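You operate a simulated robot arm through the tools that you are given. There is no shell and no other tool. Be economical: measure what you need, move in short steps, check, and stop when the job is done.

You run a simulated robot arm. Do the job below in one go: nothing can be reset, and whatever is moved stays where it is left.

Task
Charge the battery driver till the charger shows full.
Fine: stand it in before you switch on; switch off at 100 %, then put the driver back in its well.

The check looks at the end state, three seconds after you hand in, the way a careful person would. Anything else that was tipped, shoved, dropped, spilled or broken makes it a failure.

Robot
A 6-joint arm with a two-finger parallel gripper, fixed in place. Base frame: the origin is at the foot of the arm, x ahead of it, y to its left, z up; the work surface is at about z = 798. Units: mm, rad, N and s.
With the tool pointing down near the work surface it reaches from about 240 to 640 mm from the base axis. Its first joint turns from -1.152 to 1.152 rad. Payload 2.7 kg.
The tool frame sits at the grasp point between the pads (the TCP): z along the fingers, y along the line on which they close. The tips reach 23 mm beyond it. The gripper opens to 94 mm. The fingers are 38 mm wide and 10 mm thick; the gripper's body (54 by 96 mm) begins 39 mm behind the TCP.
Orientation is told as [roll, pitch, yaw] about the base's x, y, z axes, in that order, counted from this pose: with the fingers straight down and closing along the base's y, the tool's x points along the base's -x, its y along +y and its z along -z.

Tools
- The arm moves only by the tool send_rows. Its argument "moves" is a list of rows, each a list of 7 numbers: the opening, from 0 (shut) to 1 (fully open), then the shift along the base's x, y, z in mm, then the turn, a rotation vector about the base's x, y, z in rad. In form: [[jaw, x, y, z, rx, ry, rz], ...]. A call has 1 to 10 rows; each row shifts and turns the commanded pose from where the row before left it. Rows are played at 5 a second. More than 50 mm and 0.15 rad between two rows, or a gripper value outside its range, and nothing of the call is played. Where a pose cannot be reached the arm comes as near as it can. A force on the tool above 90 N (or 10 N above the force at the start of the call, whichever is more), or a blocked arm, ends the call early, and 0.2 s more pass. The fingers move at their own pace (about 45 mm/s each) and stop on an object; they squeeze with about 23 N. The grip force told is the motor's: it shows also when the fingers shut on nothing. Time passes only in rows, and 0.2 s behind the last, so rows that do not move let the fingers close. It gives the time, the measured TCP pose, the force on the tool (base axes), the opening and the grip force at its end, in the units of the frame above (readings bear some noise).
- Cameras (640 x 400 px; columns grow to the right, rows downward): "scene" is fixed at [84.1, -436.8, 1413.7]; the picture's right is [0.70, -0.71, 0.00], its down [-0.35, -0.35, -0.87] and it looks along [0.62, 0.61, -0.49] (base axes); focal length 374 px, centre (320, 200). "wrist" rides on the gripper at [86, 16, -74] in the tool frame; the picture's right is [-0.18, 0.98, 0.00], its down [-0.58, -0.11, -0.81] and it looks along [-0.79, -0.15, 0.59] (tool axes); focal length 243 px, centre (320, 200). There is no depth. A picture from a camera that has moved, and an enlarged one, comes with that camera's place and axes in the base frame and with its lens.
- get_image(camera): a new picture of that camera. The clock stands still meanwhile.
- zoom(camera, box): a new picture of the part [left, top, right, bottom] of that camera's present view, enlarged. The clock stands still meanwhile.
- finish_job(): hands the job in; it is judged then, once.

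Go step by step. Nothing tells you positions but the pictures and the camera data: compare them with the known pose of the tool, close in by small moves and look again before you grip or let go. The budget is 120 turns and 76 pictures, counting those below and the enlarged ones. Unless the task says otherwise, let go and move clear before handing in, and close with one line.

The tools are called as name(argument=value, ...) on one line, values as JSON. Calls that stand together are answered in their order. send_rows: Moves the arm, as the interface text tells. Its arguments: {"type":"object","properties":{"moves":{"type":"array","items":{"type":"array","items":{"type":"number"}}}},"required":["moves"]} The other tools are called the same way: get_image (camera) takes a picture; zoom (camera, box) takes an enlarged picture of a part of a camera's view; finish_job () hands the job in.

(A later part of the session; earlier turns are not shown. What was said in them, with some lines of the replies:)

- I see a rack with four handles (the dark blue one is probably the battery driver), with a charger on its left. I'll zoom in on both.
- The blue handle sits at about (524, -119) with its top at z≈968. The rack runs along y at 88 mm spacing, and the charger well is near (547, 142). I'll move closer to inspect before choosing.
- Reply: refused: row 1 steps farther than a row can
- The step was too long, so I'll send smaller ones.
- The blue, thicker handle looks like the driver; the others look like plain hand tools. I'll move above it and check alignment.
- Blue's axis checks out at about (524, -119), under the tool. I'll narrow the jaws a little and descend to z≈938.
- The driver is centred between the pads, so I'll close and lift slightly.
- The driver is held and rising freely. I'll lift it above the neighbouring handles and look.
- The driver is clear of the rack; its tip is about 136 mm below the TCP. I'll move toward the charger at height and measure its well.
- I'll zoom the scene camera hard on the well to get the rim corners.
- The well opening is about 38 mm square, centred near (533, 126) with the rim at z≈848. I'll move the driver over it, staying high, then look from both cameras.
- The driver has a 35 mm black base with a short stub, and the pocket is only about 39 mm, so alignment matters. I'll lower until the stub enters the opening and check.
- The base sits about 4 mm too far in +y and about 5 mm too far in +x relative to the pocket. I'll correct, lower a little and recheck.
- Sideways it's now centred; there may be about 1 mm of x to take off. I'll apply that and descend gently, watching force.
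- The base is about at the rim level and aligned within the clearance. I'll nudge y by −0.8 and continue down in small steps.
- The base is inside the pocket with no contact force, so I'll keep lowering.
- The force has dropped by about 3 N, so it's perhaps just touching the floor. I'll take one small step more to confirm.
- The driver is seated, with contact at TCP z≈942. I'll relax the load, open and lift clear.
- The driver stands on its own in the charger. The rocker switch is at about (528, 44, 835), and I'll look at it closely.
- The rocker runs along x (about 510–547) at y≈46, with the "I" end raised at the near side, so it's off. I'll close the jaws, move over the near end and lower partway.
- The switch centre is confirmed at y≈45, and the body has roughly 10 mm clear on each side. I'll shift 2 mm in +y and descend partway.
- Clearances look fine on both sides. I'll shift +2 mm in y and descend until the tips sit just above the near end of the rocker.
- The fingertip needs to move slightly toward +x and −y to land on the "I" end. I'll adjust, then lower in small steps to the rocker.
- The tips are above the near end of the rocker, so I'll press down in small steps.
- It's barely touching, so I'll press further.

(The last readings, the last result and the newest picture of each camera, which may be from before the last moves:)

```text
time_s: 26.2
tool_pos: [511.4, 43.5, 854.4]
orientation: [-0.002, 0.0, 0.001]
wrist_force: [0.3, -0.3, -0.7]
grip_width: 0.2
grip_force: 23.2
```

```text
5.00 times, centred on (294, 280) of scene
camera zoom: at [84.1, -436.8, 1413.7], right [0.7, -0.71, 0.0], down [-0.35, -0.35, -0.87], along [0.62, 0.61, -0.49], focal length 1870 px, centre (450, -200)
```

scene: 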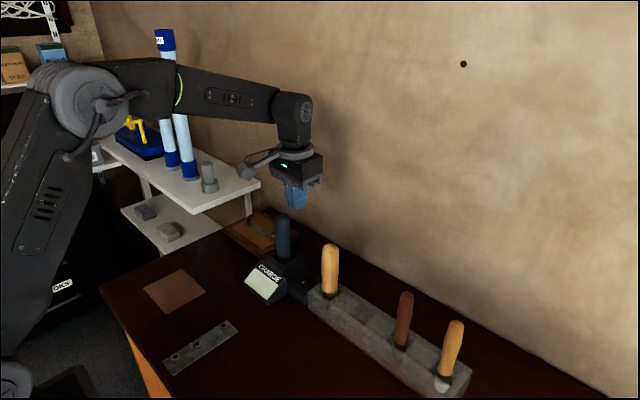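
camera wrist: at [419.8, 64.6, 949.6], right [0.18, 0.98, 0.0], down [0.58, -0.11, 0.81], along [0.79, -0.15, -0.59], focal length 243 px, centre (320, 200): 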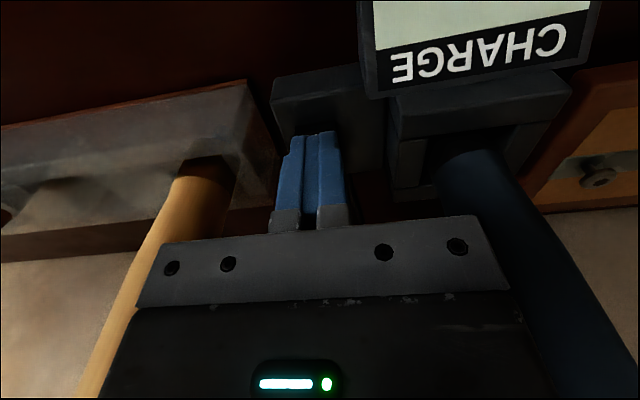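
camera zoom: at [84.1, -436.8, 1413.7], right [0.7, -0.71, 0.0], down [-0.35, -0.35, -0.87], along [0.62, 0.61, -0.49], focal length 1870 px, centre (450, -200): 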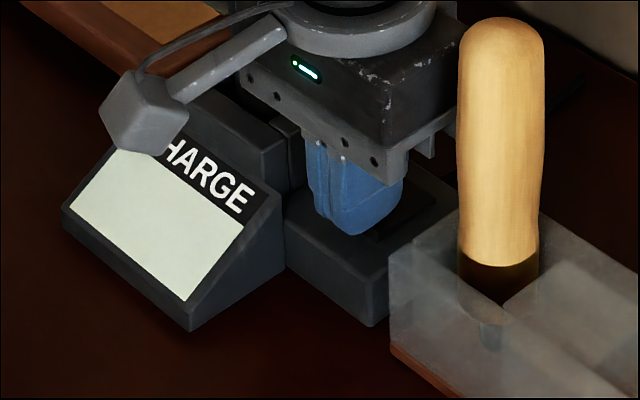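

No resistance yet, with the tips at about z 831. I'll continue pressing.

send_rows(moves=[[0, 0, 0, -1.5, 0, 0, 0], [0, 0, 0, -1.5, 0, 0, 0], [0, 0, 0, 0, 0, 0, 0]])

zoom(camera="scene", box=[230, 240, 358, 320])

```text
time_s: 27.0
tool_pos: [511.0, 43.7, 853.2]
orientation: [0.0, -0.003, -0.001]
wrist_force: [-8.2, -1.5, 17.0]
grip_width: 0.0
grip_force: 23.4
```

```text
5.00 times, centred on (294, 280) of scene
camera zoom: at [83.7, -436.9, 1413.7], right [0.7, -0.71, 0.0], down [-0.35, -0.35, -0.87], along [0.62, 0.61, -0.49], focal length 1870 px, centre (450, -200)
```

zoom: 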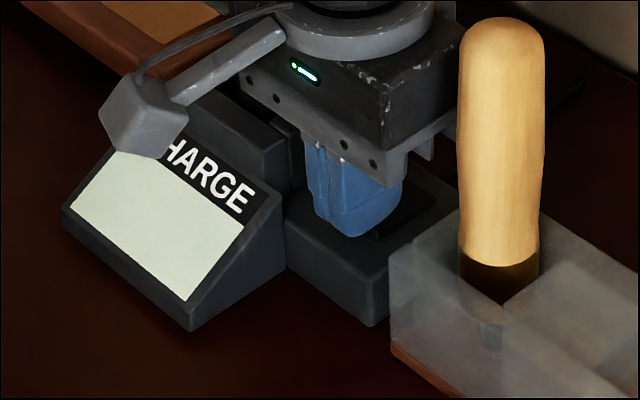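

It's firmly bottomed at 17 N, but the screen is still blank. I'll lift off and look at the rocker's state.

send_rows(moves=[[0, 0, 0, 10, 0, 0, 0], [0, 0, 0, 20, 0, 0, 0], [0, 0, 0, 30, 0, 0, 0], [0, 0, 0, 0, 0, 0, 0]])

zoom(camera="scene", box=[240, 230, 336, 305])

```text
time_s: 28.0
tool_pos: [511.9, 44.4, 910.5]
orientation: [0.0, 0.0, 0.001]
wrist_force: [-0.4, -0.4, -0.3]
grip_width: 0.0
grip_force: 23.0
```

```text
5.33 times, centred on (288, 268) of scene
camera zoom: at [84.1, -436.8, 1413.7], right [0.7, -0.71, 0.0], down [-0.35, -0.35, -0.87], along [0.62, 0.61, -0.49], focal length 1994 px, centre (491, -160)
```

zoom: 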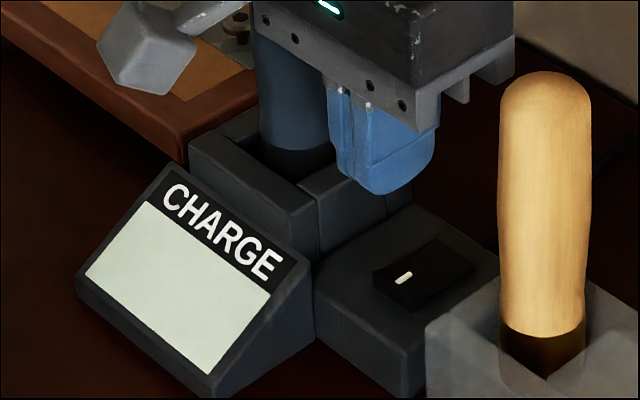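

The rocker looks unflipped: my fingertip landed right on its front edge. I'll shift to +x so the tip presses on the "I" mark (x≈519) and try again.

send_rows(moves=[[0, 6, 0, -25, 0, 0, 0], [0, 0, 0, -18, 0, 0, 0], [0, 0, 0, -5, 0, 0, 0], [0, 0, 0, -3, 0, 0, 0], [0, 0, 0, -2, 0, 0, 0], [0, 0, 0, -2, 0, 0, 0], [0, 0, 0, 0, 0, 0, 0]])

zoom(camera="scene", box=[240, 240, 336, 300])

```text
time_s: 29.6
tool_pos: [517.2, 44.3, 856.0]
orientation: [-0.001, 0.001, -0.001]
wrist_force: [-0.5, -0.2, 1.2]
grip_width: 0.2
grip_force: 22.6
```

```text
6.67 times, centred on (288, 270) of scene
camera zoom: at [84.1, -436.8, 1413.7], right [0.7, -0.71, 0.0], down [-0.35, -0.35, -0.87], along [0.62, 0.61, -0.49], focal length 2493 px, centre (533, -267)
```

zoom: 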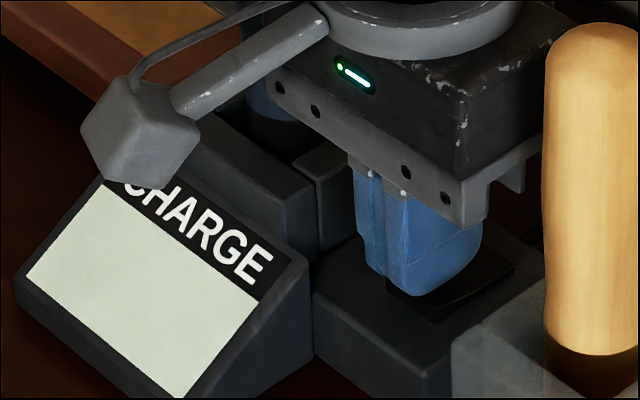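

The tip is over the marked end now, so I'll press on.

send_rows(moves=[[0, 0, 0, -1.5, 0, 0, 0], [0, 0, 0, -1, 0, 0, 0], [0, 0, 0, -1, 0, 0, 0], [0, 0, 0, 0, 0, 0, 0]])

zoom(camera="scene", box=[240, 240, 336, 300])

```text
time_s: 30.6
tool_pos: [518.3, 43.6, 852.7]
orientation: [0.001, 0.0, 0.001]
wrist_force: [0.4, -0.4, -0.7]
grip_width: 0.0
grip_force: 23.1
```

```text
6.67 times, centred on (288, 270) of scene
camera zoom: at [84.1, -436.8, 1413.7], right [0.7, -0.71, 0.0], down [-0.35, -0.35, -0.87], along [0.62, 0.61, -0.49], focal length 2493 px, centre (533, -267)
```

zoom: 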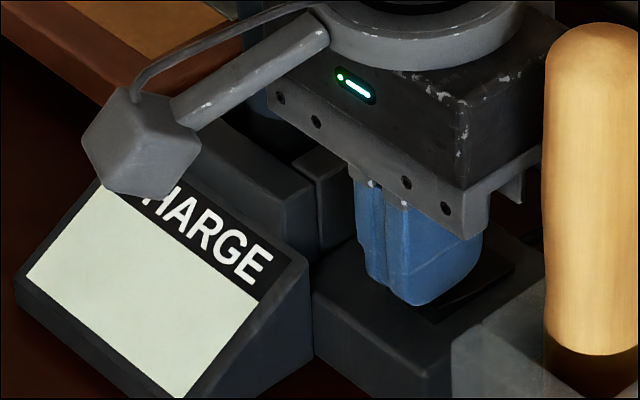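

send_rows(moves=[[0, 0, 0, -1, 0, 0, 0], [0, 0, 0, -1, 0, 0, 0], [0, 0, 0, -1, 0, 0, 0], [0, 0, 0, 0, 0, 0, 0]])

```text
time_s: 31.6
tool_pos: [518.8, 44.6, 853.1]
orientation: [0.0, -0.002, 0.002]
wrist_force: [-20.2, -1.2, 41.1]
grip_width: 0.0
grip_force: 23.1
```

That's a hard contact at 41 N. I'll lift up and away so I can see the whole charger.

send_rows(moves=[[0, 0, 0, 10, 0, 0, 0], [0, 0, 0, 40, 0, 0, 0], [0, 0, 0, 45, 0, 0, 0], [0, 0, 0, 45, 0, 0, 0], [0, 0, 0, 0, 0, 0, 0]])

zoom(camera="scene", box=[232, 246, 328, 306])

get_image(camera="wrist")

```text
time_s: 32.8
tool_pos: [519.9, 43.4, 987.1]
orientation: [0.001, 0.001, 0.0]
wrist_force: [0.5, 0.1, -0.2]
grip_width: 0.3
grip_force: 22.7
```

```text
6.67 times, centred on (280, 276) of scene
camera zoom: at [84.1, -436.8, 1413.7], right [0.7, -0.71, 0.0], down [-0.35, -0.35, -0.87], along [0.62, 0.61, -0.49], focal length 2493 px, centre (587, -307)
```

zoom: 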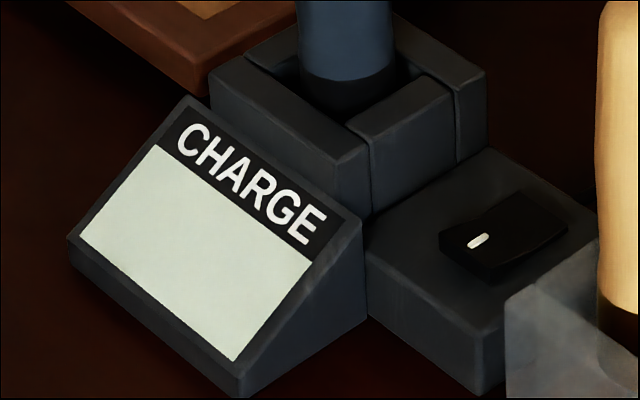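

```text
23 pictures are left
camera wrist: at [432.5, 60.1, 1061.5], right [0.18, 0.98, 0.0], down [0.58, -0.11, 0.81], along [0.79, -0.15, -0.59], focal length 243 px, centre (320, 200)
```

wrist: 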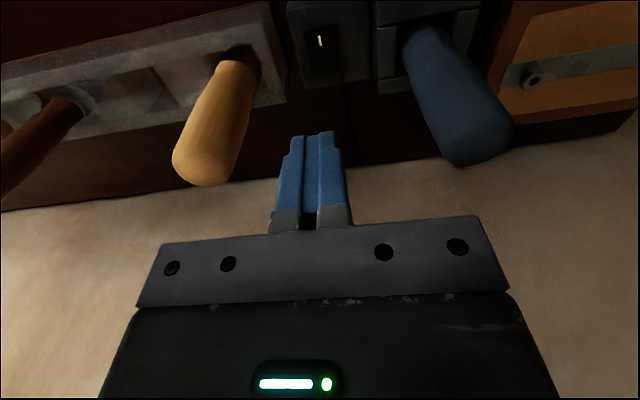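

The rocker has a V-shaped top. I'll take the same zoom as before pressing to compare its tilt directly.

zoom(camera="scene", box=[300, 265, 348, 295])

```text
13.33 times, centred on (324, 280) of scene
camera zoom: at [84.1, -436.8, 1413.7], right [0.7, -0.71, 0.0], down [-0.35, -0.35, -0.87], along [0.62, 0.61, -0.49], focal length 4986 px, centre (267, -867)
```

zoom: 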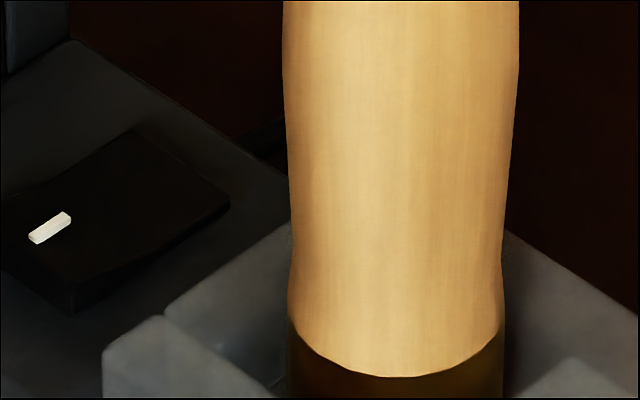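

The state is unchanged: the flat fingertip was bridging the rocker and bottoming on the block beside it. I'll tilt the tool 0.39 rad so only its near-side corner reaches down, then press with that corner.

send_rows(moves=[[0, 0, 1, 0, 0, -0.13, 0], [0, 0, 0, 0, 0, -0.13, 0], [0, 1, 0, 0, 0, -0.13, 0], [0, 0, 0, -40, 0, 0, 0], [0, 0, 0, -40, 0, 0, 0], [0, 0, 0, -28, 0, 0, 0], [0, 0, 0, 0, 0, 0, 0]])

zoom(camera="scene", box=[232, 236, 328, 296])

```text
time_s: 34.4
tool_pos: [518.5, 46.3, 881.8]
orientation: [0.001, -0.391, 0.001]
wrist_force: [-0.2, 0.8, 0.1]
grip_width: 0.0
grip_force: 23.3
```

```text
6.67 times, centred on (280, 266) of scene
camera zoom: at [84.1, -436.8, 1413.7], right [0.7, -0.71, 0.0], down [-0.35, -0.35, -0.87], along [0.62, 0.61, -0.49], focal length 2493 px, centre (587, -240)
```

zoom: 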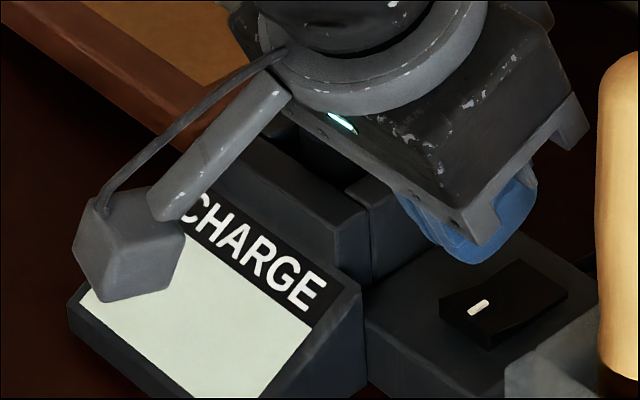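

The corner is above the "I" mark. I'll lower and press in small steps.

send_rows(moves=[[0, 0, 0, -10, 0, 0, 0], [0, 0, 0, -6, 0, 0, 0], [0, 0, 0, -3, 0, 0, 0], [0, 0, 0, -2, 0, 0, 0], [0, 0, 0, -2, 0, 0, 0], [0, 0, 0, 0, 0, 0, 0]])

zoom(camera="scene", box=[232, 246, 328, 306])

```text
time_s: 35.8
tool_pos: [520.3, 43.8, 859.9]
orientation: [-0.002, -0.39, 0.0]
wrist_force: [-0.6, 0.0, -0.4]
grip_width: 0.2
grip_force: 23.3
```

```text
6.67 times, centred on (280, 276) of scene
camera zoom: at [84.1, -436.8, 1413.7], right [0.7, -0.71, 0.0], down [-0.35, -0.35, -0.87], along [0.62, 0.61, -0.49], focal length 2493 px, centre (587, -307)
```

zoom: 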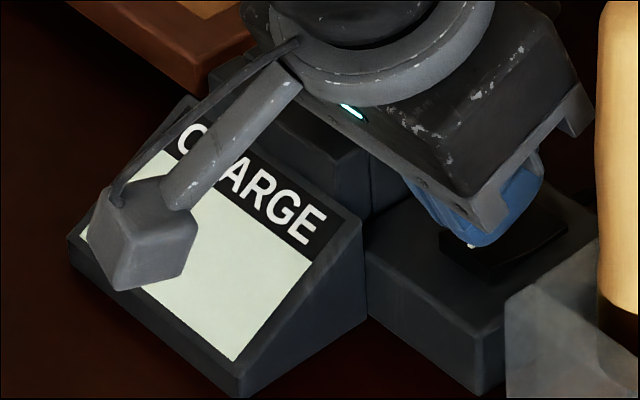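

send_rows(moves=[[0, 0, 0, -1.5, 0, 0, 0], [0, 0, 0, -1.5, 0, 0, 0], [0, 0, 0, -1.5, 0, 0, 0], [0, 0, 0, 0, 0, 0, 0]])

zoom(camera="scene", box=[232, 246, 328, 306])

```text
time_s: 36.8
tool_pos: [518.5, 45.0, 854.8]
orientation: [0.001, -0.39, 0.0]
wrist_force: [-0.1, 0.6, 0.3]
grip_width: 0.0
grip_force: 23.0
```

```text
6.67 times, centred on (280, 276) of scene
camera zoom: at [84.1, -436.8, 1413.7], right [0.7, -0.71, 0.0], down [-0.35, -0.35, -0.87], along [0.62, 0.61, -0.49], focal length 2493 px, centre (587, -307)
```

zoom: 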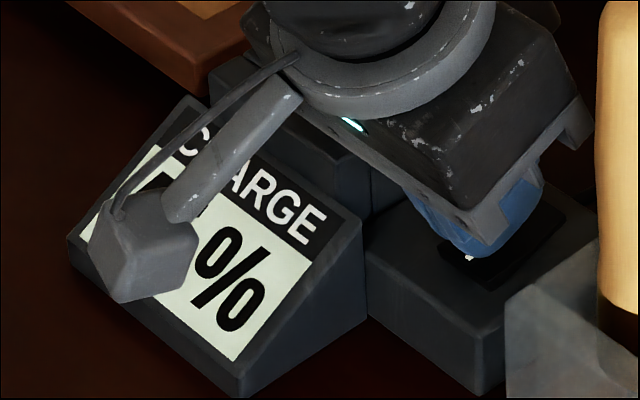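

The charger is on. I'll lift a little, move over the far end of the rocker ready to switch off, and read the display.

send_rows(moves=[[0, 0, 0, 30, 0, 0, 0], [0, 27, 0, 0, 0, 0, 0], [0, 0, 0, 0, 0, 0, 0]])

zoom(camera="scene", box=[232, 246, 328, 306])

```text
time_s: 37.6
tool_pos: [546.9, 45.6, 886.2]
orientation: [0.0, -0.392, 0.0]
wrist_force: [1.4, 0.4, -0.3]
grip_width: 0.0
grip_force: 22.6
```

```text
6.67 times, centred on (280, 276) of scene
camera zoom: at [84.2, -436.8, 1413.7], right [0.7, -0.71, 0.0], down [-0.35, -0.35, -0.87], along [0.62, 0.61, -0.49], focal length 2493 px, centre (587, -307)
```

zoom: 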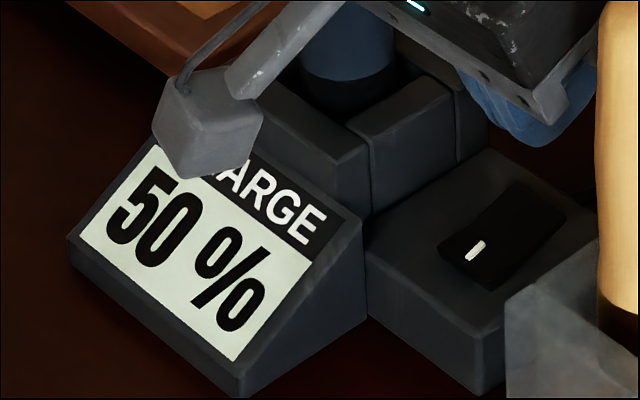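

The display reads 50 % and the rocker has flipped. I'll wait a bit to measure the rate while shifting slightly to target the far end.

send_rows(moves=[[0, -4, 0, 0, 0, 0, 0], [0, 0, 0, -8, 0, 0, 0], [0, 0, 0, 0, 0, 0, 0], [0, 0, 0, 0, 0, 0, 0], [0, 0, 0, 0, 0, 0, 0]])

zoom(camera="scene", box=[232, 246, 328, 306])

```text
time_s: 38.8
tool_pos: [541.7, 44.8, 877.8]
orientation: [0.0, -0.391, -0.001]
wrist_force: [0.5, -0.1, 0.9]
grip_width: 0.1
grip_force: 23.2
```

```text
6.67 times, centred on (280, 276) of scene
camera zoom: at [84.1, -436.8, 1413.7], right [0.7, -0.71, 0.0], down [-0.35, -0.35, -0.87], along [0.62, 0.61, -0.49], focal length 2493 px, centre (587, -307)
```

zoom: 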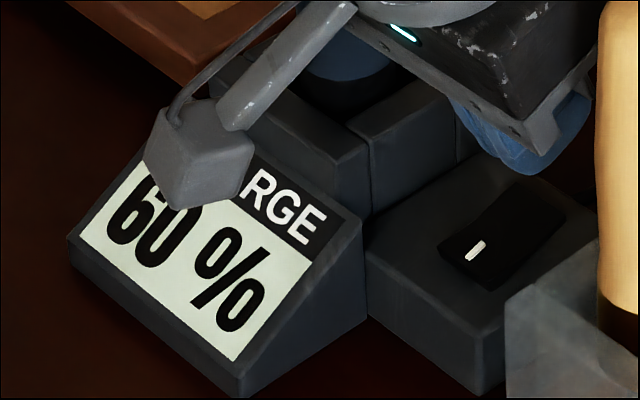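

It gains about 10 % per 1.2 s. I'll wait 2.2 s and read again.

send_rows(moves=[[0, 0, 0, 0, 0, 0, 0], [0, 0, 0, 0, 0, 0, 0], [0, 0, 0, 0, 0, 0, 0], [0, 0, 0, 0, 0, 0, 0], [0, 0, 0, 0, 0, 0, 0], [0, 0, 0, 0, 0, 0, 0], [0, 0, 0, 0, 0, 0, 0], [0, 0, 0, 0, 0, 0, 0], [0, 0, 0, 0, 0, 0, 0], [0, 0, 0, 0, 0, 0, 0]])

zoom(camera="scene", box=[232, 246, 328, 306])

```text
time_s: 41.0
tool_pos: [541.8, 43.5, 876.2]
orientation: [0.0, -0.391, 0.0]
wrist_force: [0.3, 0.4, 0.4]
grip_width: 0.0
grip_force: 22.7
```

```text
6.67 times, centred on (280, 276) of scene
camera zoom: at [84.1, -436.8, 1413.7], right [0.7, -0.71, 0.0], down [-0.35, -0.35, -0.87], along [0.62, 0.61, -0.49], focal length 2493 px, centre (587, -307)
```

zoom: 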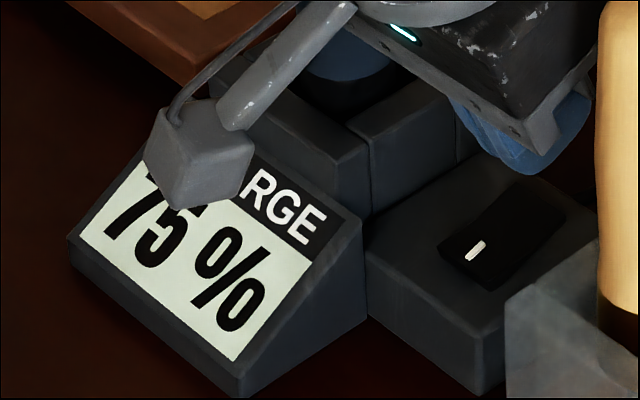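

It's at 75 %, rising about 7 % per second. I'll wait roughly 3.4 s more.

send_rows(moves=[[0, 0, 0, 0, 0, 0, 0], [0, 0, 0, 0, 0, 0, 0], [0, 0, 0, 0, 0, 0, 0], [0, 0, 0, 0, 0, 0, 0], [0, 0, 0, 0, 0, 0, 0], [0, 0, 0, 0, 0, 0, 0], [0, 0, 0, 0, 0, 0, 0], [0, 0, 0, 0, 0, 0, 0], [0, 0, 0, 0, 0, 0, 0], [0, 0, 0, 0, 0, 0, 0]])

send_rows(moves=[[0, 0, 0, 0, 0, 0, 0], [0, 0, 0, 0, 0, 0, 0], [0, 0, 0, 0, 0, 0, 0], [0, 0, 0, 0, 0, 0, 0], [0, 0, 0, 0, 0, 0, 0]])

zoom(camera="scene", box=[232, 246, 328, 306])

```text
time_s: 43.2
tool_pos: [541.5, 44.5, 877.0]
orientation: [0.001, -0.39, 0.0]
wrist_force: [-0.1, 0.7, -0.2]
grip_width: 0.2
grip_force: 22.7
```

```text
time_s: 44.4
tool_pos: [540.9, 44.7, 875.6]
orientation: [0.001, -0.392, -0.001]
wrist_force: [-0.2, -0.3, 0.7]
grip_width: 0.1
grip_force: 23.1
```

```text
6.67 times, centred on (280, 276) of scene
camera zoom: at [84.1, -436.8, 1413.7], right [0.7, -0.71, 0.0], down [-0.35, -0.35, -0.87], along [0.62, 0.61, -0.49], focal length 2493 px, centre (587, -307)
```

zoom: 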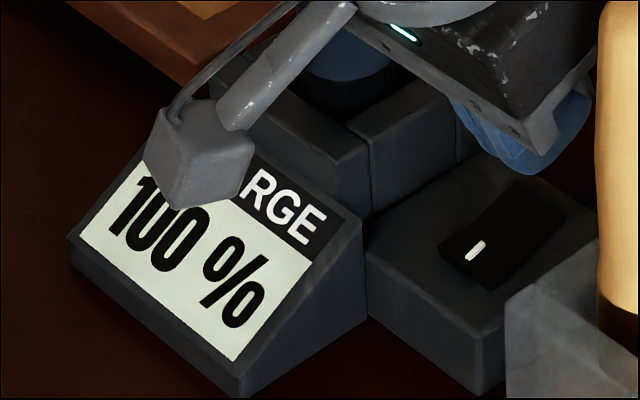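

It shows 100 %, so I'll press the far end now.

send_rows(moves=[[0, 0, 0, -9, 0, 0, 0], [0, 0, 0, -6, 0, 0, 0], [0, 0, 0, -3, 0, 0, 0], [0, 0, 0, -2, 0, 0, 0], [0, 0, 0, -2, 0, 0, 0], [0, 0, 0, 0, 0, 0, 0]])

zoom(camera="scene", box=[232, 246, 328, 306])

```text
time_s: 45.8
tool_pos: [541.9, 45.3, 854.8]
orientation: [0.0, -0.392, 0.003]
wrist_force: [-1.1, 0.6, 4.6]
grip_width: 0.0
grip_force: 23.4
```

```text
6.67 times, centred on (280, 276) of scene
camera zoom: at [84.1, -436.8, 1413.7], right [0.7, -0.71, 0.0], down [-0.35, -0.35, -0.87], along [0.62, 0.61, -0.49], focal length 2493 px, centre (587, -307)
```

zoom: 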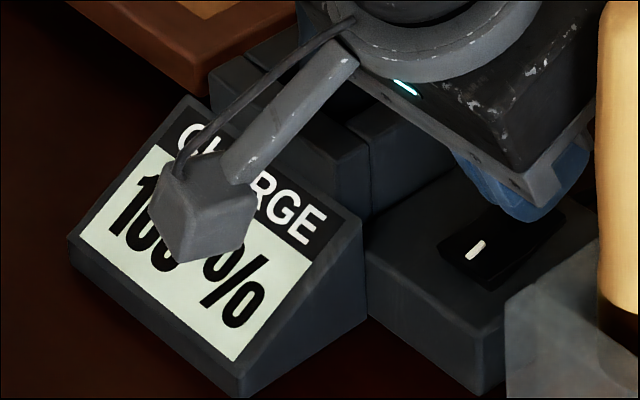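

It looks flipped, so I'll lift off and confirm.

send_rows(moves=[[0, 0, 0, -1, 0, 0, 0], [0, 0, 0, 0, 0, 0, 0], [0, 0, 0, 31, 0, 0, 0], [0, 0, 0, 45, 0, 0, 0], [0, 0, 0, 45, 0, 0, 0], [0, 0, 0, 0, 0, 0, 0]])

zoom(camera="scene", box=[232, 246, 328, 306])

```text
time_s: 47.2
tool_pos: [539.7, 42.6, 976.8]
orientation: [0.0, -0.389, 0.0]
wrist_force: [0.8, -1.2, 0.2]
grip_width: 0.0
grip_force: 23.0
```

```text
6.67 times, centred on (280, 276) of scene
camera zoom: at [84.1, -436.8, 1413.7], right [0.7, -0.71, 0.0], down [-0.35, -0.35, -0.87], along [0.62, 0.61, -0.49], focal length 2493 px, centre (587, -307)
```

zoom: 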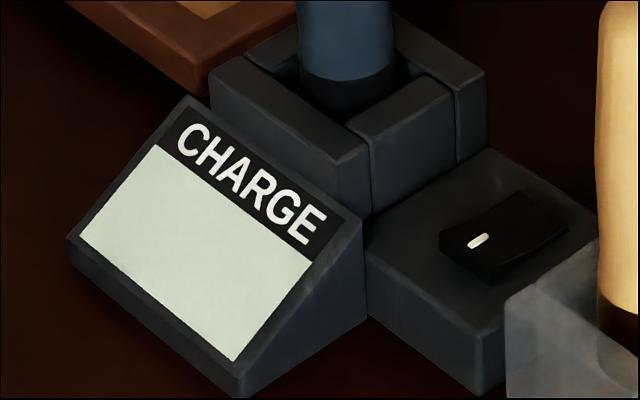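

The switch is off and the rocker is back. I'll rise, straighten, open, and go back over the driver.

send_rows(moves=[[0, 0, 0, 42.5, 0, 0, 0], [0, 0, 0, 40, 0, 0.13, 0], [0.75, 0, 0, 0, 0, 0.13, 0], [0.75, -5, 0, 0, 0, 0.13, 0], [0.75, -10, 39, 0, 0, 0, 0], [0.75, 0, 40, 0, 0, 0, 0], [0.75, 0, 0, -20, 0, 0, 0], [0.75, 0, 0, 0, 0, 0, 0]])

get_image(camera="wrist")

```text
time_s: 49.0
tool_pos: [526.1, 123.6, 1038.1]
orientation: [0.001, 0.0, -0.001]
wrist_force: [0.5, 0.1, 0.4]
grip_width: 70.5
grip_force: 0.0
```

```text
12 pictures are left
camera wrist: at [439.9, 140.4, 1112.4], right [0.18, 0.98, 0.0], down [0.58, -0.11, 0.81], along [0.79, -0.15, -0.59], focal length 243 px, centre (320, 200)
```

wrist: 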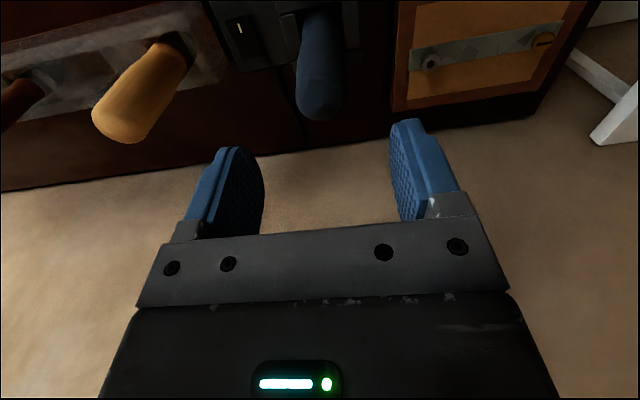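

Everything lines up, so I'll descend to z≈943 (95 mm down), close, and lift gently.

send_rows(moves=[[0.75, 0, 0, -40, 0, 0, 0], [0.75, 0, 0, -35, 0, 0, 0], [0.75, 0, 0, -20, 0, 0, 0], [0.75, 0, 0, 0, 0, 0, 0], [0, 0, 0, 0, 0, 0, 0], [0, 0, 0, 0, 0, 0, 0], [0, 0, 0, 0, 0, 0, 0], [0, 0, 0, 0, 0, 0, 0]])

send_rows(moves=[[0, 0, 0, 5, 0, 0, 0], [0, 0, 0, 15, 0, 0, 0], [0, 0, 0, 15, 0, 0, 0], [0, 0, 0, 20, 0, 0, 0], [0, 0, 0, 0, 0, 0, 0]])

get_image(camera="wrist")

```text
time_s: 50.8
tool_pos: [527.2, 123.9, 941.2]
orientation: [0.001, 0.001, 0.0]
wrist_force: [-0.4, 1.7, 0.3]
grip_width: 35.3
grip_force: 23.1
```

```text
time_s: 52.0
tool_pos: [526.0, 123.7, 996.0]
orientation: [-0.001, 0.0, 0.0]
wrist_force: [0.5, -0.2, -3.0]
grip_width: 35.2
grip_force: 22.8
```

```text
11 pictures are left
camera wrist: at [440.5, 140.6, 1071.0], right [0.18, 0.98, 0.0], down [0.58, -0.11, 0.81], along [0.79, -0.15, -0.59], focal length 243 px, centre (320, 200)
```

wrist: 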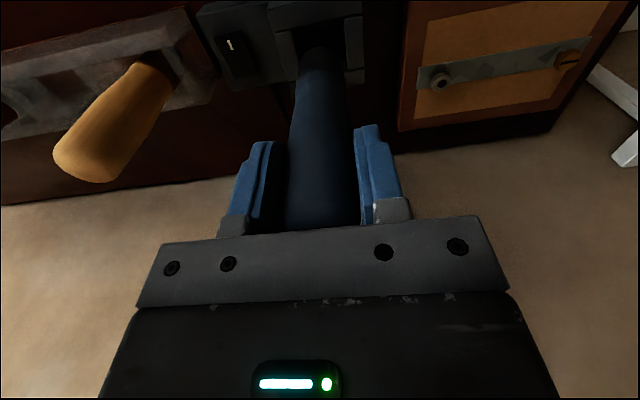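

The driver is held again. I'll raise it well above the handles and carry it back by the exact reverse offset (−4, −243).

send_rows(moves=[[0, 0, 0, 45, 0, 0, 0], [0, 0, 0, 45, 0, 0, 0], [0, 0, 0, 45, 0, 0, 0], [0, -4, -43, 0, 0, 0, 0], [0, 0, -40, 0, 0, 0, 0], [0, 0, -40, 0, 0, 0, 0], [0, 0, -40, 0, 0, 0, 0], [0, 0, -40, 0, 0, 0, 0], [0, 0, -40, 0, 0, 0, 0], [0, 0, 0, 0, 0, 0, 0]])

send_rows(moves=[[0, 0, 0, -45, 0, 0, 0], [0, 0, 0, -45, 0, 0, 0], [0, 0, 0, -40, 0, 0, 0], [0, 0, 0, -17, 0, 0, 0], [0, 0, 0, 0, 0, 0, 0], [0, 0, 0, 0, 0, 0, 0]])

zoom(camera="scene", box=[320, 240, 416, 300])

zoom(camera="wrist", box=[256, 0, 384, 80])

```text
time_s: 54.2
tool_pos: [524.3, -117.3, 1133.4]
orientation: [0.0, -0.001, 0.002]
wrist_force: [-0.3, -0.2, -4.1]
grip_width: 35.4
grip_force: 23.2
```

```text
time_s: 55.6
tool_pos: [522.3, -116.8, 984.7]
orientation: [0.001, 0.001, 0.001]
wrist_force: [-0.8, 0.5, -3.4]
grip_width: 35.5
grip_force: 23.5
```

```text
6.67 times, centred on (368, 270) of scene
camera zoom: at [84.2, -436.8, 1413.7], right [0.7, -0.71, 0.0], down [-0.35, -0.35, -0.87], along [0.62, 0.61, -0.49], focal length 2493 px, centre (0, -267)
```

zoom: 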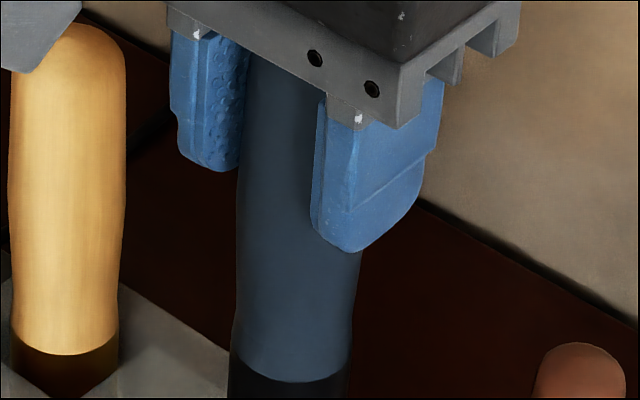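

```text
5.00 times, centred on (320, 40) of wrist
camera zoom: at [436.0, -101.7, 1059.1], right [0.18, 0.98, 0.0], down [0.58, -0.11, 0.81], along [0.79, -0.15, -0.59], focal length 1213 px, centre (320, 1000)
```

zoom: 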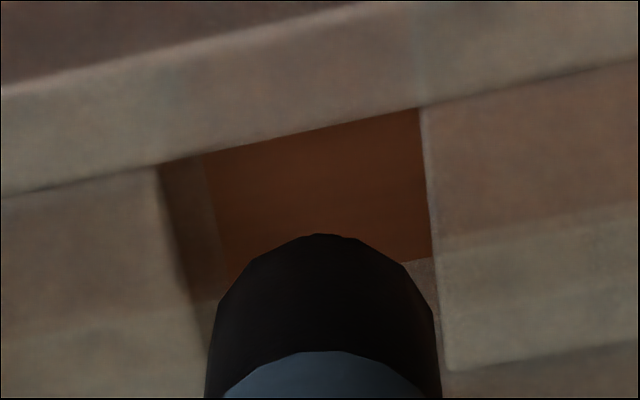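

I'm over the right well, perhaps 1–2 mm too far in +y. I'll correct by −1.5 and lower to just above the rim.

send_rows(moves=[[0, 0, -1.5, -12, 0, 0, 0], [0, 0, 0, -13, 0, 0, 0], [0, 0, 0, 0, 0, 0, 0]])

zoom(camera="scene", box=[320, 270, 400, 320])

zoom(camera="wrist", box=[256, 0, 384, 80])

```text
time_s: 56.4
tool_pos: [522.6, -119.5, 961.9]
orientation: [0.0, 0.001, 0.003]
wrist_force: [0.7, 0.0, -4.3]
grip_width: 35.2
grip_force: 23.7
```

```text
8.00 times, centred on (360, 295) of scene
camera zoom: at [84.2, -436.8, 1413.7], right [0.7, -0.71, 0.0], down [-0.35, -0.35, -0.87], along [0.62, 0.61, -0.49], focal length 2992 px, centre (0, -560)
```

zoom: 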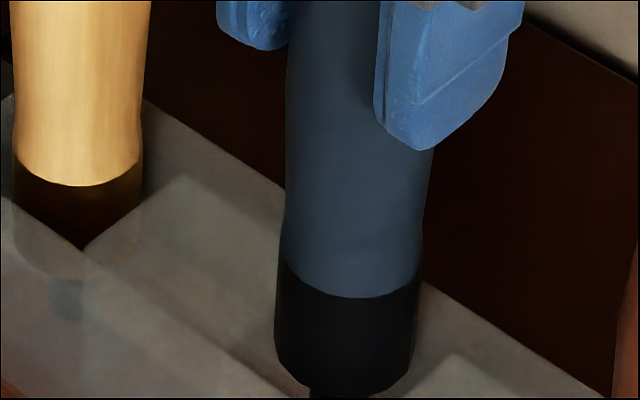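

```text
5.00 times, centred on (320, 40) of wrist
camera zoom: at [436.6, -103.4, 1034.3], right [0.18, 0.98, 0.0], down [0.58, -0.11, 0.81], along [0.79, -0.15, -0.59], focal length 1213 px, centre (320, 1000)
```

zoom: 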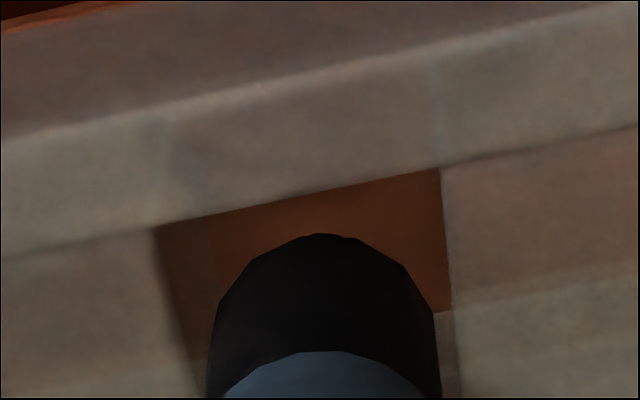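

The well's position in view matches the original lift-out picture, so I'm aligned. I'll lower in small steps.

send_rows(moves=[[0, 0.5, -0.5, -3, 0, 0, 0], [0, 0, 0, -3, 0, 0, 0], [0, 0, 0, -3, 0, 0, 0], [0, 0, 0, -3, 0, 0, 0], [0, 0, 0, 0, 0, 0, 0]])

zoom(camera="wrist", box=[256, 0, 384, 80])

```text
time_s: 57.6
tool_pos: [523.6, -121.0, 947.6]
orientation: [0.0, 0.0, 0.0]
wrist_force: [-0.4, 0.1, -3.6]
grip_width: 35.4
grip_force: 23.0
```

```text
5.00 times, centred on (320, 40) of wrist
camera zoom: at [436.5, -104.7, 1022.1], right [0.18, 0.98, 0.0], down [0.58, -0.11, 0.81], along [0.79, -0.15, -0.59], focal length 1213 px, centre (320, 1000)
```

zoom: 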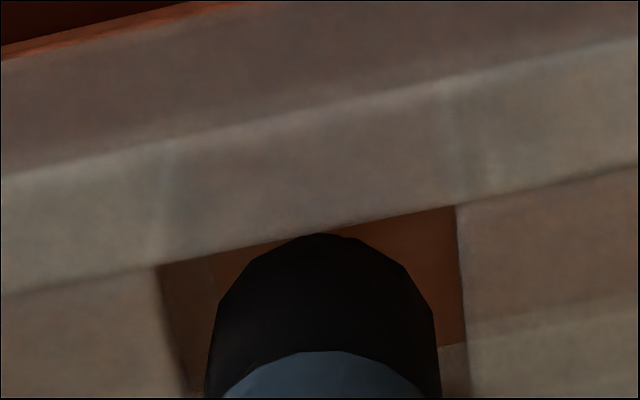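

Sideways it's perfect; forward, the base is close to the near wall, so I'll shift +2 mm in x and continue down gently.

send_rows(moves=[[0, 2, 0, 0, 0, 0, 0], [0, 0, 0, -2, 0, 0, 0], [0, 0, 0, -2, 0, 0, 0], [0, 0, 0, -2, 0, 0, 0], [0, 0, 0, 0, 0, 0, 0]])

```text
time_s: 58.8
tool_pos: [525.7, -121.4, 942.4]
orientation: [0.0, -0.001, -0.001]
wrist_force: [-3.9, -1.0, 0.0]
grip_width: 35.3
grip_force: 22.9
```

There's light contact about 3 mm above the expected seat. I'll look before going further.

zoom(camera="wrist", box=[256, 0, 384, 80])

zoom(camera="scene", box=[320, 270, 400, 320])

```text
5.00 times, centred on (320, 40) of wrist
camera zoom: at [438.6, -105.0, 1016.3], right [0.18, 0.98, 0.0], down [0.58, -0.11, 0.81], along [0.79, -0.15, -0.59], focal length 1213 px, centre (320, 1000)
```

zoom: 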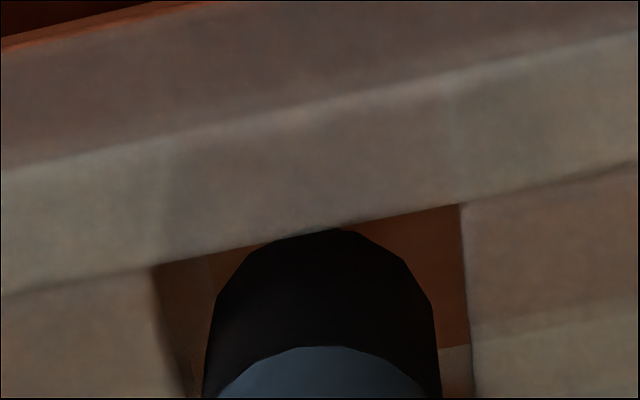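

```text
8.00 times, centred on (360, 295) of scene
camera zoom: at [84.1, -436.9, 1413.7], right [0.7, -0.71, 0.0], down [-0.35, -0.35, -0.87], along [0.62, 0.61, -0.49], focal length 2992 px, centre (0, -560)
```

zoom: 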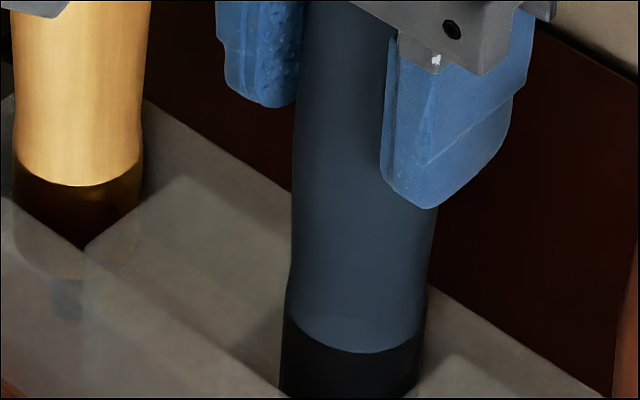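

The base is inside the well, but it's being pushed back along x, so it's probably touching the far side after my +2. I'll back off 2 mm in x and read the force.

send_rows(moves=[[0, 0, 0, 1, 0, 0, 0], [0, -2, 0, 0, 0, 0, 0], [0, 0, 0, 0, 0, 0, 0]])

send_rows(moves=[[0, 0, 0, -1, 0, 0, 0], [0, 0, 0, -1, 0, 0, 0], [0, 0, 0, 0, 0, 0, 0]])

```text
time_s: 59.6
tool_pos: [522.7, -121.6, 944.3]
orientation: [0.0, -0.002, 0.0]
wrist_force: [-0.9, -0.3, -2.9]
grip_width: 35.5
grip_force: 22.7
```

```text
time_s: 60.4
tool_pos: [523.9, -121.1, 942.8]
orientation: [-0.001, -0.001, 0.001]
wrist_force: [1.0, 0.0, -3.5]
grip_width: 35.6
grip_force: 22.7
```

It's free again, so I'll continue down.

send_rows(moves=[[0, 0, 0, -1, 0, 0, 0], [0, 0, 0, -1, 0, 0, 0], [0, 0, 0, 0, 0, 0, 0]])

```text
time_s: 61.2
tool_pos: [524.2, -121.1, 939.9]
orientation: [0.002, -0.001, 0.001]
wrist_force: [-0.6, -0.1, -2.4]
grip_width: 35.3
grip_force: 22.7
```

send_rows(moves=[[0, 0, 0, -1, 0, 0, 0], [0, 0, 0, 0, 0, 0, 0]])

send_rows(moves=[[0, 0, 0, -1, 0, 0, 0], [0, 0, 0, 0, 0, 0, 0]])

```text
time_s: 61.8
tool_pos: [524.3, -121.7, 938.0]
orientation: [0.0, 0.0, 0.001]
wrist_force: [1.0, 0.5, -2.5]
grip_width: 35.5
grip_force: 22.9
```

```text
time_s: 62.4
tool_pos: [524.2, -122.1, 937.0]
orientation: [0.0, -0.001, -0.001]
wrist_force: [-0.2, 0.6, -2.2]
grip_width: 35.2
grip_force: 23.3
```

send_rows(moves=[[0, 0, 0, -1, 0, 0, 0], [0, 0, 0, 0, 0, 0, 0]])

send_rows(moves=[[0, 0, 0, -1, 0, 0, 0], [0, 0, 0, 0, 0, 0, 0]])

```text
time_s: 63.0
tool_pos: [523.9, -120.5, 936.9]
orientation: [0.0, -0.001, 0.0]
wrist_force: [-1.7, 2.1, 4.0]
grip_width: 35.4
grip_force: 23.3
```

```text
time_s: 63.6
tool_pos: [522.6, -120.2, 936.0]
orientation: [0.001, -0.004, 0.002]
wrist_force: [-4.7, 3.7, 19.4]
grip_width: 35.3
grip_force: 22.8
```

It's on the floor of the well now. I'll unload, then check the picture before releasing.

send_rows(moves=[[0, 0, 0, 1.5, 0, 0, 0], [0, 0, 0, 0, 0, 0, 0]])

zoom(camera="scene", box=[280, 230, 440, 330])

```text
time_s: 64.2
tool_pos: [524.3, -121.7, 936.6]
orientation: [0.002, -0.003, 0.0]
wrist_force: [3.2, 1.5, 8.0]
grip_width: 35.3
grip_force: 22.8
```

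```text
4.00 times, centred on (360, 280) of scene
camera zoom: at [84.1, -436.7, 1413.7], right [0.7, -0.71, 0.0], down [-0.35, -0.35, -0.87], along [0.62, 0.61, -0.49], focal length 1496 px, centre (160, -120)
```

zoom: 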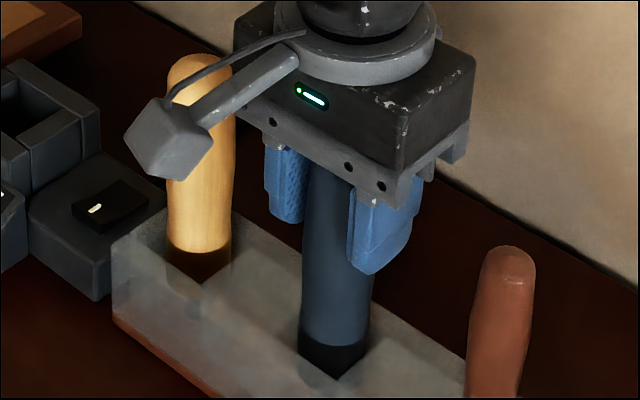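

The driver is seated upright in its well. I'll release and lift straight up.

send_rows(moves=[[0, 0, 0, 0.5, 0, 0, 0], [0.75, 0, 0, 0, 0, 0, 0], [0.75, 0, 0, 0, 0, 0, 0], [0.75, 0, 0, 0, 0, 0, 0], [0.75, 0, 0, 0, 0, 0, 0], [0.75, 0, 0, 30, 0, 0, 0], [0.75, 0, 0, 45, 0, 0, 0], [0.75, 0, 0, 45, 0, 0, 0], [0.75, -40, 0, 30, 0, 0, 0], [0.75, 0, 0, 0, 0, 0, 0]])

get_image(camera="scene")

zoom(camera="scene", box=[220, 200, 480, 400])

```text
time_s: 66.4
tool_pos: [482.4, -120.2, 1086.2]
orientation: [0.0, 0.0, 0.0]
wrist_force: [0.8, 0.4, -0.5]
grip_width: 70.4
grip_force: 0.0
```

```text
2 pictures are left
```

scene: 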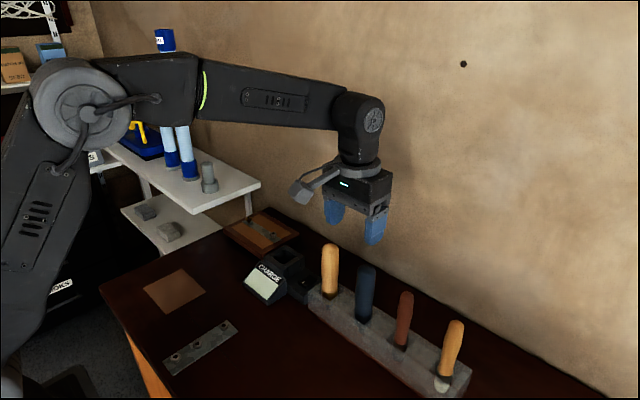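

```text
2.00 times, centred on (350, 300) of scene
camera zoom: at [84.1, -436.8, 1413.7], right [0.7, -0.71, 0.0], down [-0.35, -0.35, -0.87], along [0.62, 0.61, -0.49], focal length 748 px, centre (260, 0)
```

zoom: 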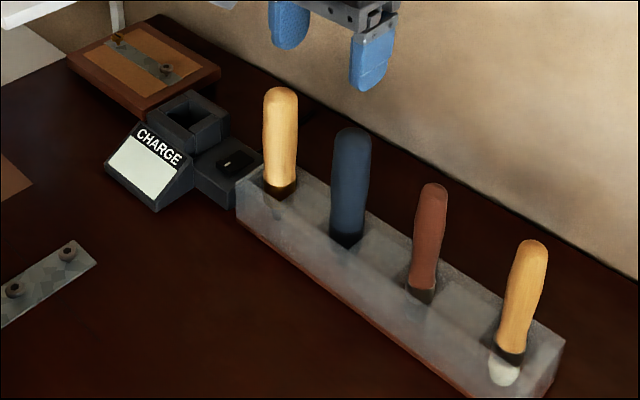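

The driver is back in its well as at the start, the charger is off, nothing else has moved and the gripper is clear, so I'm handing in.

finish_job()

```text
The job is handed in.
```

The battery driver charged to 100 % on the charger's display; I then switched the charger off and stood the driver back in its well.
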